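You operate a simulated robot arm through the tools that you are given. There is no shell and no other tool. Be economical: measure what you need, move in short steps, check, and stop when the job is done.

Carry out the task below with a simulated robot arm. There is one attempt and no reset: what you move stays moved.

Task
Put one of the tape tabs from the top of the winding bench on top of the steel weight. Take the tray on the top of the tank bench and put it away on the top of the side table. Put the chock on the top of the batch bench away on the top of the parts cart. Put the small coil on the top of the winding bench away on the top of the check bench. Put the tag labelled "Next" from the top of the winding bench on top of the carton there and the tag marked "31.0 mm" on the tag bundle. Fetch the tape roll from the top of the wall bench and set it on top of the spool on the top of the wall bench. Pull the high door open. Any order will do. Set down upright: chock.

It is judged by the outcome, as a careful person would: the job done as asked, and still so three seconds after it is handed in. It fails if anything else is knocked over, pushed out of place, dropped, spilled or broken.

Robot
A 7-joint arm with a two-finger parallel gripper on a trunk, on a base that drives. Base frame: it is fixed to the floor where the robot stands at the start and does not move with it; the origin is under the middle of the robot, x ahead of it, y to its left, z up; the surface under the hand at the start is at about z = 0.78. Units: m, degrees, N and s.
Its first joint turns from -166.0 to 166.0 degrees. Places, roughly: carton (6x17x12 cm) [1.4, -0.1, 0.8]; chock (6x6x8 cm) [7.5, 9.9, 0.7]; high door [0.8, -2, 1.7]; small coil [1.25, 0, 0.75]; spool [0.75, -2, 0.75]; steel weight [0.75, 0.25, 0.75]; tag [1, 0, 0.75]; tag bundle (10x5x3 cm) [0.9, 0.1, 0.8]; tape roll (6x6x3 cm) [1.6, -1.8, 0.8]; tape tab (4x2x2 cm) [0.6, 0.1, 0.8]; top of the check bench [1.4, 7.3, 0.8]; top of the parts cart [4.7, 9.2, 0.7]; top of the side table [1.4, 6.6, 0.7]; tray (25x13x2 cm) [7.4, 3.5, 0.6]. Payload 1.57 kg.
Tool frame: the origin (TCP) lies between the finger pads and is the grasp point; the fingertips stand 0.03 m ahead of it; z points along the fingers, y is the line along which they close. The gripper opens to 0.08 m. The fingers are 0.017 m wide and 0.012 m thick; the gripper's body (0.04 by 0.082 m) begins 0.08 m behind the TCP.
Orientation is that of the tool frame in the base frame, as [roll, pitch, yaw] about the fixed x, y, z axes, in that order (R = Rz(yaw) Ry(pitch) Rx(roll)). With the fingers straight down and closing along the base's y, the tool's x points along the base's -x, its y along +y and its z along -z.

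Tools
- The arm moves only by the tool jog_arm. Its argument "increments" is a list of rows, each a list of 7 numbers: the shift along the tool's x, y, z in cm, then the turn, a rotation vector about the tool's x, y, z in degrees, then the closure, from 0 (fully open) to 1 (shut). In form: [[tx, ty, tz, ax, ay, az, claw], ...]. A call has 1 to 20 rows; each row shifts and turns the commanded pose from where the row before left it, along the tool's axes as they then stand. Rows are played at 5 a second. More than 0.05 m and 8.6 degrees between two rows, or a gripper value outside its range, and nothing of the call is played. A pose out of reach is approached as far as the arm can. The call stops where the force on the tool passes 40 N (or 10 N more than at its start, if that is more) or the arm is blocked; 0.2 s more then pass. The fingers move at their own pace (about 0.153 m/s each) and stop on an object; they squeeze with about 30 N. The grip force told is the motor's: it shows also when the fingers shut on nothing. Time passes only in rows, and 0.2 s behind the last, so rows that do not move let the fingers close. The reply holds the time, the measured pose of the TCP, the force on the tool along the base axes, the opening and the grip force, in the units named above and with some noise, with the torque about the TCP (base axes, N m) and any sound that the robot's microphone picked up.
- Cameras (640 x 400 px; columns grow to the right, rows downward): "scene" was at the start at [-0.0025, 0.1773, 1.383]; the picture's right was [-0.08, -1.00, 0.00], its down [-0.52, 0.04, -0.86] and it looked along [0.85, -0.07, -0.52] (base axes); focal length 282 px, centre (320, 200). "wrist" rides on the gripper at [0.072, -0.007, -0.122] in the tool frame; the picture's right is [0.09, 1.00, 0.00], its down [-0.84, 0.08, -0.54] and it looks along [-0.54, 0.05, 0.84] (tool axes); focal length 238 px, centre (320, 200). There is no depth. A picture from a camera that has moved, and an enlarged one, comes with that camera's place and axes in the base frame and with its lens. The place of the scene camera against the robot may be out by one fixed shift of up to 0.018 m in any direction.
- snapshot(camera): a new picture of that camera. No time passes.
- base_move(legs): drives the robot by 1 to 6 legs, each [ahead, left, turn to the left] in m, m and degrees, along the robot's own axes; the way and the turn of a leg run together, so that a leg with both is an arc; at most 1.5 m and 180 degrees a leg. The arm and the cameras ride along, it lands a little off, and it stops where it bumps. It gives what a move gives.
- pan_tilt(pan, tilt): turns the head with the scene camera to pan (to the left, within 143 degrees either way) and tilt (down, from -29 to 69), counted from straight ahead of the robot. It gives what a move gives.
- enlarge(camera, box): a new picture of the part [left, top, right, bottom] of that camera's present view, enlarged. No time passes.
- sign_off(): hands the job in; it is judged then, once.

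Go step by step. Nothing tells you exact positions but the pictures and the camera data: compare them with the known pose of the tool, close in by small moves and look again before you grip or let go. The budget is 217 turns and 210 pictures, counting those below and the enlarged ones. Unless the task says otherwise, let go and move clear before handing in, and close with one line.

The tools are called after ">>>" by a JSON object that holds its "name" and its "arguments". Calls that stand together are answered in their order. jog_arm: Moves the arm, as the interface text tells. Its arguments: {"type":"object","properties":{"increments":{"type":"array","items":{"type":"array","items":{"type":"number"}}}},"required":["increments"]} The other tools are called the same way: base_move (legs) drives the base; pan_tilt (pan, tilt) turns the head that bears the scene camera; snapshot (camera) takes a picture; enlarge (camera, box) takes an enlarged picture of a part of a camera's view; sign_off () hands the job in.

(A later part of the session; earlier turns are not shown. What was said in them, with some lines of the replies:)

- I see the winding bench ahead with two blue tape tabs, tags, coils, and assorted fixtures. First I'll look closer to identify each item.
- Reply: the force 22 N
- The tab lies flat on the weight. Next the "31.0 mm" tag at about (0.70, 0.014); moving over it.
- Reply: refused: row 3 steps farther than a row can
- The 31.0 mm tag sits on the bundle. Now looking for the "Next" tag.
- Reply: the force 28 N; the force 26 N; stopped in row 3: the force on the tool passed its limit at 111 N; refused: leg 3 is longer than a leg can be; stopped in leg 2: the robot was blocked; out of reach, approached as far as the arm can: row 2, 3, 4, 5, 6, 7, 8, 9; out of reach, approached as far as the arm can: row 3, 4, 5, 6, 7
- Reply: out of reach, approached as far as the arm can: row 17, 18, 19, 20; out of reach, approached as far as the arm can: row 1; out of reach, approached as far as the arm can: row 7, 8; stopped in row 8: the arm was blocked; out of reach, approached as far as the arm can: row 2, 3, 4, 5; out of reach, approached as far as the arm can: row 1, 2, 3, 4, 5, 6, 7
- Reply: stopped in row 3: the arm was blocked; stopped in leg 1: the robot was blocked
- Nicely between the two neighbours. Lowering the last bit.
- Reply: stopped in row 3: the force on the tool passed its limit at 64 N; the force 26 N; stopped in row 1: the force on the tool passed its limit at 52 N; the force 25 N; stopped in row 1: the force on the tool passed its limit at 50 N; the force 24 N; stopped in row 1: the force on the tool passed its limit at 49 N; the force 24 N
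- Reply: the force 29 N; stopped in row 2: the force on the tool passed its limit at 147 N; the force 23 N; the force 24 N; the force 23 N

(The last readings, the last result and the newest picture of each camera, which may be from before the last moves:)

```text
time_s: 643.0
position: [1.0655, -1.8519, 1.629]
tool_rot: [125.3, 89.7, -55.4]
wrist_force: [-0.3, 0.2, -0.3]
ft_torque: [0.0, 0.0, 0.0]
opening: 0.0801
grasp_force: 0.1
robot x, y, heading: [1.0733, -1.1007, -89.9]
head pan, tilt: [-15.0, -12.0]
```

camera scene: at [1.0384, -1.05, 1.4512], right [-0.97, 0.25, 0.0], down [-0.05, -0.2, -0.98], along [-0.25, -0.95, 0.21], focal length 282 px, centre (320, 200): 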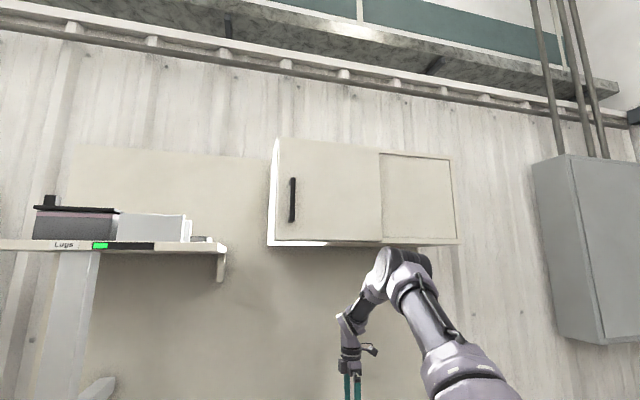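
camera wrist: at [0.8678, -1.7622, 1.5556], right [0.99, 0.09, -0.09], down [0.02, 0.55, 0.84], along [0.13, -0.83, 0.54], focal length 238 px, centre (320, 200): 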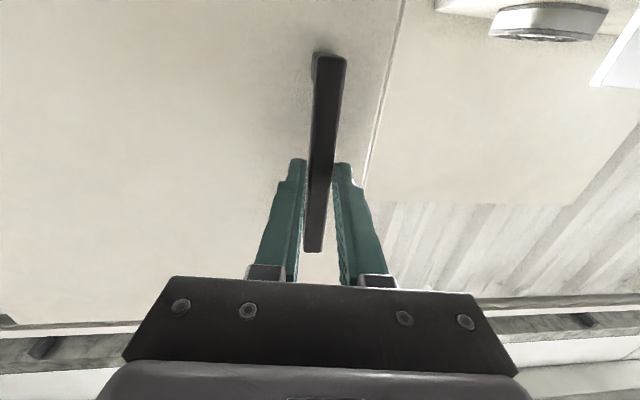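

>>> {"name": "jog_arm", "arguments": {"increments": [[0, 2.8, 3, 0, 0, 0, 0.2], [0, 2.7, 3, 0, 0, 0, 0.2], [0, 0, 1.5, 0, 0, 0, 0.2], [0, 0, 0, 0, 0, 0, 0.2]]}}

>>> {"name": "snapshot", "arguments": {"camera": "wrist"}}

```text
time_s: 644.0
position: [0.9869, -1.9075, 1.6273]
tool_rot: [120.6, 89.7, -60.2]
wrist_force: [1.0, -0.6, -0.5]
ft_torque: [-0.01, -0.02, -0.02]
opening: 0.0641
grasp_force: 0.1
robot x, y, heading: [1.0728, -1.1056, -89.8]
head pan, tilt: [-15.0, -12.0]
```

```text
8 pictures are left
camera wrist: at [1.1093, -1.9031, 1.555], right [-0.01, -1.0, -0.09], down [0.54, -0.08, 0.84], along [-0.84, -0.04, 0.54], focal length 238 px, centre (320, 200)
```

wrist: 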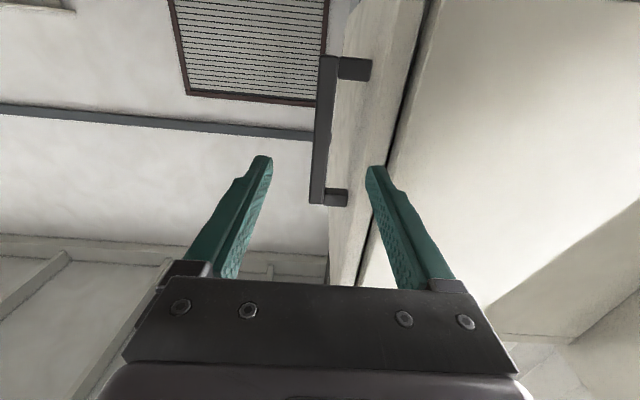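

>>> {"name": "jog_arm", "arguments": {"increments": [[0, 0.2, 0, 0, 0, 0, 0.63], [0, 0, 0, 0, 0, 0, 0.63], [0, 0, 3, 0, 0, 0, 0.63], [0, 0, 2, 0, 0, 0, 0.63], [0, 0, 2, 0, 0, 0, 0.63], [0, 0, 1.5, 0, 0, 0, 0.63], [0, 0, 0, 0, 0, 0, 0.63]]}}

>>> {"name": "snapshot", "arguments": {"camera": "wrist"}}

```text
time_s: 645.6
position: [0.9039, -1.9071, 1.628]
tool_rot: [124.8, 89.8, -55.8]
wrist_force: [-0.4, -0.2, 0.0]
ft_torque: [-0.04, -0.03, 0.0]
opening: 0.0297
grasp_force: 0.1
robot x, y, heading: [1.0731, -1.1066, -89.6]
head pan, tilt: [-15.0, -12.0]
```

```text
7 pictures are left
camera wrist: at [1.0257, -1.9022, 1.5557], right [-0.01, -1.0, -0.09], down [0.54, -0.08, 0.84], along [-0.84, -0.04, 0.54], focal length 238 px, centre (320, 200)
```

wrist: 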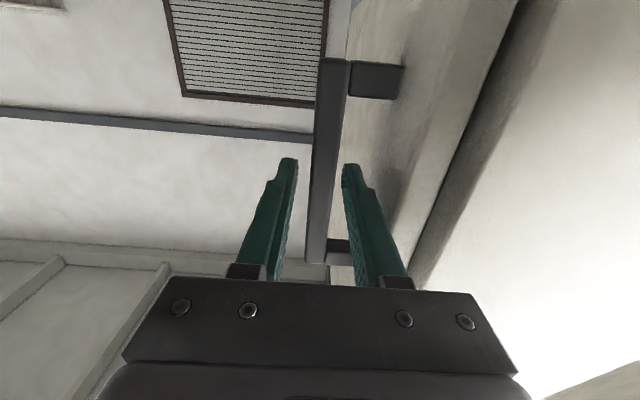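

>>> {"name": "jog_arm", "arguments": {"increments": [[0, 0, 0, 0, 0, 0, 1], [0, 0, 0, 0, 0, 0, 1], [0, -0.3, 0.03, -0.5, 0, 0, 1], [0, -0.3, 0.03, -0.5, 0, 0, 1], [0, -0.3, 0.04, -0.5, 0, 0, 1], [0, -0.3, 0.04, -0.5, 0, 0, 1], [0, -0.3, 0.04, -0.5, 0, 0, 1], [0, -0.3, 0.04, -0.5, 0, 0, 1], [0, 0, 0, 0, 0, 0, 1]]}}

```text
time_s: 646.4
position: [0.9048, -1.9085, 1.6281]
tool_rot: [107.1, 89.6, -72.9]
wrist_force: [0.5, -18.1, 5.0]
ft_torque: [0.53, 0.3, -0.16]
opening: 0.0157
grasp_force: 31.1
robot x, y, heading: [1.0685, -1.1023, -89.6]
head pan, tilt: [-15.0, -12.0]
stopped in row 3: the force on the tool passed its limit at 49 N (the readings are from after the stop); the commanded pose is now the measured one
```

>>> {"name": "jog_arm", "arguments": {"increments": [[0, -1.5, 0.15, -2.5, 0, 0, 1], [0, -1.5, 0.15, -2.5, 0, 0, 1], [0, -1.5, 0.15, -2.5, 0, 0, 1], [0, 0, 0, 0, 0, 0, 1]]}}

```text
time_s: 646.7
position: [0.9064, -1.9083, 1.6277]
tool_rot: [83.3, 89.5, -95.7]
wrist_force: [1.1, -26.8, 6.7]
ft_torque: [0.45, -0.1, -0.01]
opening: 0.016
grasp_force: 31.4
robot x, y, heading: [1.0731, -1.1067, -89.7]
head pan, tilt: [-15.0, -12.0]
stopped in row 1: the force on the tool passed its limit at 68 N (the readings are from after the stop); the commanded pose is now the measured one
```

>>> {"name": "jog_arm", "arguments": {"increments": [[0, 0.2, 0, 0, 0, 0, 1], [0, 0, 0.3, 0, 0, 0, 1], [0, 0, 0.3, 0, 0, 0, 1], [0, 0, 0.3, 0, 0, 0, 1], [0, 0, 0.3, 0, 0, 0, 1], [0, 0, 0, 0, 0, 0, 1]]}}

>>> {"name": "snapshot", "arguments": {"camera": "wrist"}}

```text
time_s: 648.1
position: [0.8941, -1.9081, 1.6266]
tool_rot: [94.1, 89.5, -85.4]
wrist_force: [0.1, 2.4, -25.8]
ft_torque: [0.51, -0.45, -0.54]
opening: 0.0159
grasp_force: 32.2
robot x, y, heading: [1.0733, -1.1008, -89.7]
head pan, tilt: [-15.0, -12.0]
```

```text
6 pictures are left
camera wrist: at [1.0151, -1.9008, 1.5553], right [0.01, -1.0, -0.08], down [0.54, -0.06, 0.84], along [-0.84, -0.05, 0.54], focal length 238 px, centre (320, 200)
```

wrist: 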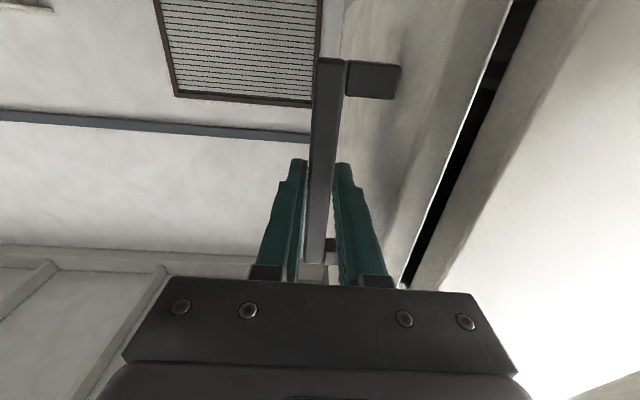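

>>> {"name": "jog_arm", "arguments": {"increments": [[0.2, 0, 0, 0, 0, 0, 1], [0, 0, 0.6, 0, 0, 0, 1], [0, 0, 0.8, 0, 0, 0, 1], [0, 0, 0.8, 0, 0, 0, 1], [0, 0, 0.8, 0, 0, 0, 1], [0, 0, 0.8, 0, 0, 0, 1], [0, 0, 0.8, 0, 0, 0, 1], [0, 0, 0, 0, 0, 0, 1]]}}

```text
time_s: 649.4
position: [0.8584, -1.9072, 1.6284]
tool_rot: [74.0, 89.3, -105.4]
wrist_force: [-0.4, -12.2, 3.7]
ft_torque: [0.53, 0.17, -0.36]
opening: 0.0162
grasp_force: 32.0
robot x, y, heading: [1.0715, -1.1047, -89.8]
head pan, tilt: [-15.0, -12.0]
stopped in row 6: the force on the tool passed its limit at 41 N (the readings are from after the stop); the commanded pose is now the measured one
```

>>> {"name": "jog_arm", "arguments": {"increments": [[0, 0.1, 0, 0, 0, 0, 1], [0, 0, 0.5, 0, 0, 0, 1], [0, 0, 0.5, 0, 0, 0, 1], [0, 0, 0.5, 0, 0, 0, 1], [0, 0, 0.5, 0, 0, 0, 1], [0, 0, 0.5, 0, 0, 0, 1], [0, 0, 0.5, 0, 0, 0, 1], [0, 0, 0.5, 0, 0, 0, 1], [0, 0, 0.5, 0, 0, 0, 1], [0, 0, 0.5, 0, 0, 0, 1], [0, 0, 0.5, 0, 0, 0, 1], [0, 0, 0.5, 0, 0, 0, 1], [0, 0, 0.5, 0, 0, 0, 1], [0, 0, 0, 0, 0, 0, 1]]}}

```text
time_s: 652.4
position: [0.7974, -1.9092, 1.6278]
tool_rot: [79.6, 89.1, -99.8]
wrist_force: [-0.7, 19.1, -26.1]
ft_torque: [0.47, -0.54, -0.79]
opening: 0.0161
grasp_force: 31.5
robot x, y, heading: [1.0741, -1.1105, -89.9]
head pan, tilt: [-15.0, -12.0]
```

>>> {"name": "jog_arm", "arguments": {"increments": [[0.1, -0.1, 0, 0, 0, 0, 1], [0, 0, 0.5, 0, 0, 0, 1], [0, 0, 0.5, 0, 0, 0, 1], [0, -0.02, 0.5, 0, 0, 0, 1], [0, 0, 0.5, 0, 0, 0, 1], [0, -0.02, 0.5, 0, 0, 0, 1], [0, 0, 0.5, 0, 0, 0, 1], [0, -0.02, 0.5, 0, 0, 0, 1], [0, 0, 0.5, 0, 0, 0, 1], [0, 0, 0.5, 0, 0, 0, 1], [0, -0.02, 0.5, 0, 0, 0, 1], [0, 0, 0.5, 0, 0, 0, 1], [0, 0, 0.5, 0, 0, 0, 1], [0, 0, 0.5, 0, 0, 0, 1], [0, 0, 0.5, 0, 0, 0, 1], [0, 0, 0.5, 0, 0, 0, 1], [0, 0, 0, 0, 0, 0, 1]]}}

```text
time_s: 656.0
position: [0.7241, -1.9082, 1.6268]
tool_rot: [73.0, 89.2, -106.5]
wrist_force: [-0.7, -17.9, 25.7]
ft_torque: [0.52, 0.3, -0.22]
opening: 0.016
grasp_force: 31.6
robot x, y, heading: [1.0735, -1.1017, -89.7]
head pan, tilt: [-15.0, -12.0]
```

>>> {"name": "jog_arm", "arguments": {"increments": [[-0.1, 0.1, 0, 0, 0, 0, 1], [0, 0, 0.5, 0, 0, 0, 1], [0, 0, 0.5, 0, 0, 0, 1], [0, 0, 0.5, 0, 0, 0, 1], [0, 0, 0.5, 0, 0, 0, 1], [0, -0.02, 0.5, 0, 0, 0, 1], [0, 0, 0.5, 0, 0, 0, 1], [0, 0, 0.5, 0, 0, 0, 1], [0, -0.02, 0.5, 0, 0, 0, 1], [0, 0, 0.5, 0, 0, 0, 1], [0, 0, 0.5, 0, 0, 0, 1], [0, -0.02, 0.5, 0, 0, 0, 1], [0, 0, 0.5, 0, 0, 0, 1], [0, 0, 0.5, 0, 0, 0, 1], [0, 0, 0, 0, 0, 0, 1]]}}

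>>> {"name": "snapshot", "arguments": {"camera": "scene"}}

```text
time_s: 659.2
position: [0.6582, -1.9073, 1.6292]
tool_rot: [77.6, 89.2, -101.7]
wrist_force: [-0.6, 27.7, -24.6]
ft_torque: [0.47, -0.38, -0.94]
opening: 0.0163
grasp_force: 31.7
robot x, y, heading: [1.0711, -1.1048, -89.8]
head pan, tilt: [-15.0, -12.0]
```

```text
5 pictures are left
camera scene: at [1.2464, -1.0879, 1.4513], right [-0.97, 0.25, 0.0], down [-0.05, -0.2, -0.98], along [-0.25, -0.95, 0.21], focal length 282 px, centre (320, 200)
```

scene: 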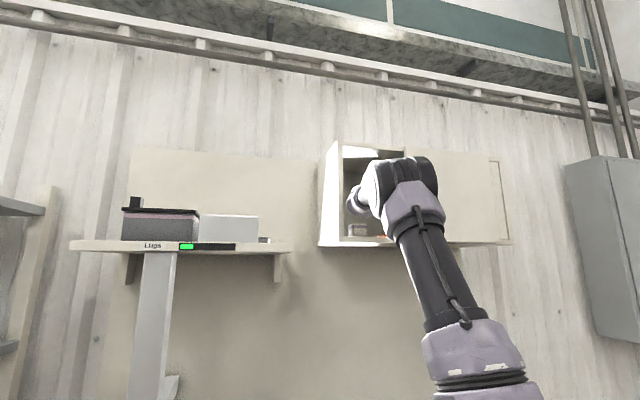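

>>> {"name": "jog_arm", "arguments": {"increments": [[0.1, -0.13, 0, 0, 0, 0, 1], [0, 0, 0.5, 0, 0, 0, 1], [0, 0, 0.5, 0, 0, 0, 1], [0, -0.02, 0.5, 0, 0, 0, 1], [0, 0, 0.5, 0, 0, 0, 1], [0, -0.02, 0.5, 0, 0, 0, 1], [0, 0, 0.5, 0, 0, 0, 1], [0, -0.02, 0.5, 0, 0, 0, 1], [0, 0, 0.5, 0, 0, 0, 1], [0, 0, 0, 0, 0, 0, 1]]}}

```text
time_s: 661.4
position: [0.6183, -1.9078, 1.6284]
tool_rot: [75.6, 89.1, -103.8]
wrist_force: [-0.5, -3.0, 8.5]
ft_torque: [0.53, 0.16, -0.44]
opening: 0.0159
grasp_force: 31.9
robot x, y, heading: [1.0689, -1.1025, -89.9]
head pan, tilt: [-15.0, -12.0]
```

>>> {"name": "jog_arm", "arguments": {"increments": [[0, 0, 0.5, 0, 0, 0, 1], [0, 0, 0.5, 0, 0, 0, 1], [0, -0.02, 0.5, 0, 0, 0, 1], [0, 0, 0.5, 0, 0, 0, 1], [0, 0, 0.5, 0, 0, 0, 1], [0, -0.02, 0.5, 0, 0, 0, 1], [0, 0, 0.5, 0, 0, 0, 1], [0, 0, 0.5, 0, 0, 0, 1], [0, -0.02, 0.5, 0, 0, 0, 1], [0, 0, 0.5, 0, 0, 0, 1], [0, 0, 0, 0, 0, 0, 1]]}}

```text
time_s: 663.8
position: [0.5724, -1.9075, 1.6291]
tool_rot: [75.1, 89.2, -104.1]
wrist_force: [25.9, 10.6, 1.8]
ft_torque: [0.51, -0.04, -0.71]
opening: 0.0162
grasp_force: 31.9
robot x, y, heading: [1.0707, -1.1039, -89.6]
head pan, tilt: [-15.0, -12.0]
```

>>> {"name": "jog_arm", "arguments": {"increments": [[0, 0, -0.2, 0, 0, 0, 1], [0, 0, 0, 0, 0, 0, 0.7], [0, 0.1, 0, 0, 0, 0, 0.63], [0, 0, 0, 0, 0, 0, 0.63], [0, 0, -1, 0, 0, 0, 0.63], [0, 0, -2, 0, 0, 0, 0.63], [0, 0, -3, 0, 0, 0, 0.63], [0, 0, -4, 0, 0, 0, 0.63], [0, -4, 0, 0, 0, 0, 0.63], [0, -4.5, 0, 0, 0, 0, 0.63], [0, -4.5, 0, 0, 0, 0, 0.63], [0, -4.5, 0, 0, 0, 0, 0.63], [0, 0, 0, 0, 0, 0, 0.63]]}}

>>> {"name": "base_move", "arguments": {"legs": [[-0.2, 0, 0]]}}

>>> {"name": "snapshot", "arguments": {"camera": "scene"}}

```text
time_s: 666.6
position: [0.6686, -1.7321, 1.6261]
tool_rot: [75.5, 89.2, -103.8]
wrist_force: [0.3, -0.1, 0.5]
ft_torque: [0.0, 0.02, 0.02]
opening: 0.0297
grasp_force: 0.0
robot x, y, heading: [1.0714, -1.1029, -89.4]
head pan, tilt: [-15.0, -12.0]
```

```text
time_s: 668.2
position: [0.6678, -1.5329, 1.6272]
tool_rot: [75.7, 89.3, -103.6]
wrist_force: [0.5, -0.1, -0.1]
ft_torque: [-0.02, 0.0, -0.02]
opening: 0.0295
grasp_force: 0.1
robot x, y, heading: [1.0666, -0.9015, -89.6]
head pan, tilt: [-15.0, -12.0]
```

```text
4 pictures are left
camera scene: at [1.2457, -0.8893, 1.4513], right [-0.97, 0.25, 0.0], down [-0.05, -0.2, -0.98], along [-0.25, -0.95, 0.21], focal length 282 px, centre (320, 200)
```

scene: 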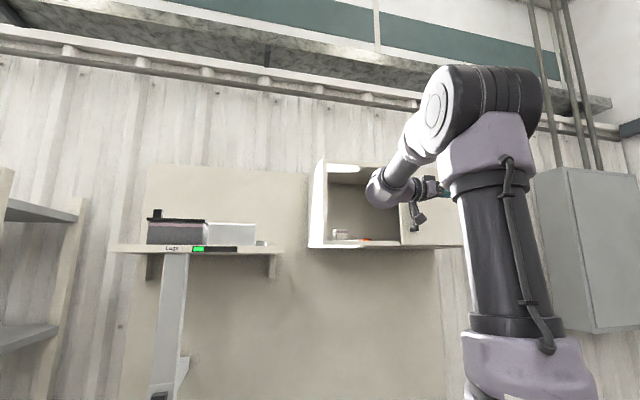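

>>> {"name": "pan_tilt", "arguments": {"pan": -20, "tilt": 20}}

>>> {"name": "snapshot", "arguments": {"camera": "scene"}}

>>> {"name": "pan_tilt", "arguments": {"pan": 143, "tilt": 25}}

>>> {"name": "snapshot", "arguments": {"camera": "scene"}}

```text
time_s: 669.2
position: [0.6679, -1.533, 1.6277]
tool_rot: [75.7, 89.2, -103.5]
wrist_force: [1.0, 0.5, 0.5]
ft_torque: [-0.01, 0.01, 0.03]
opening: 0.0296
grasp_force: 0.0
robot x, y, heading: [1.0713, -0.903, -89.6]
head pan, tilt: [-20.0, 20.0]
```

```text
3 pictures are left
camera scene: at [1.2354, -0.8969, 1.4009], right [-0.94, 0.34, 0.0], down [0.11, 0.32, -0.94], along [-0.32, -0.89, -0.34], focal length 282 px, centre (320, 200)
```

scene: 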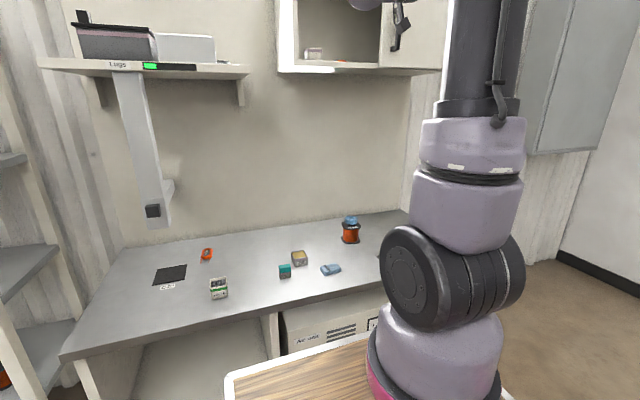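

```text
time_s: 671.7
position: [0.6668, -1.5328, 1.6272]
tool_rot: [75.8, 89.2, -103.5]
wrist_force: [-0.4, -0.6, 0.0]
ft_torque: [-0.02, 0.02, 0.02]
opening: 0.0296
grasp_force: 0.0
robot x, y, heading: [1.0661, -0.9039, -89.6]
head pan, tilt: [143.0, 25.0]
```

```text
2 pictures are left
camera scene: at [1.3218, -0.7353, 1.3928], right [0.8, -0.6, 0.0], down [-0.25, -0.34, -0.91], along [0.54, 0.73, -0.42], focal length 282 px, centre (320, 200)
```

scene: 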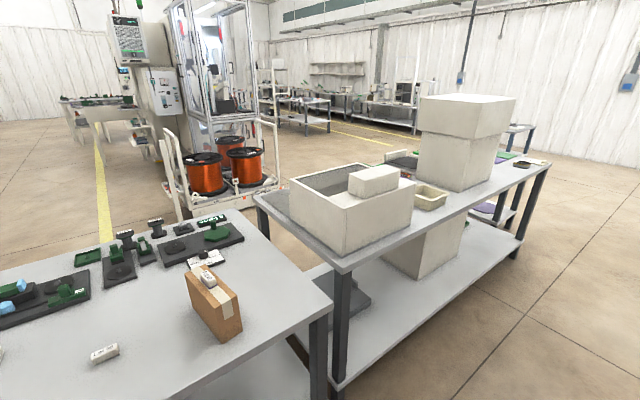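

The roll still sits on the spool, the high door is slid open, and the "Next" tag is still on the carton. The gripper is clear of everything, so I'm handing the job in.

>>> {"name": "sign_off", "arguments": {}}

```text
The job is handed in.
```

All eight parts of the task are done and the job is handed in; the high door turned out to slide rather than swing, so I slid it to its stop. While driving, the base bumped a table near the tank bench and something near the check bench and side table. The arm was also blocked twice beside the wire stand at the tank bench. I saw nothing knocked over or out of place in the pictures, but I did not check every spot afterwards.
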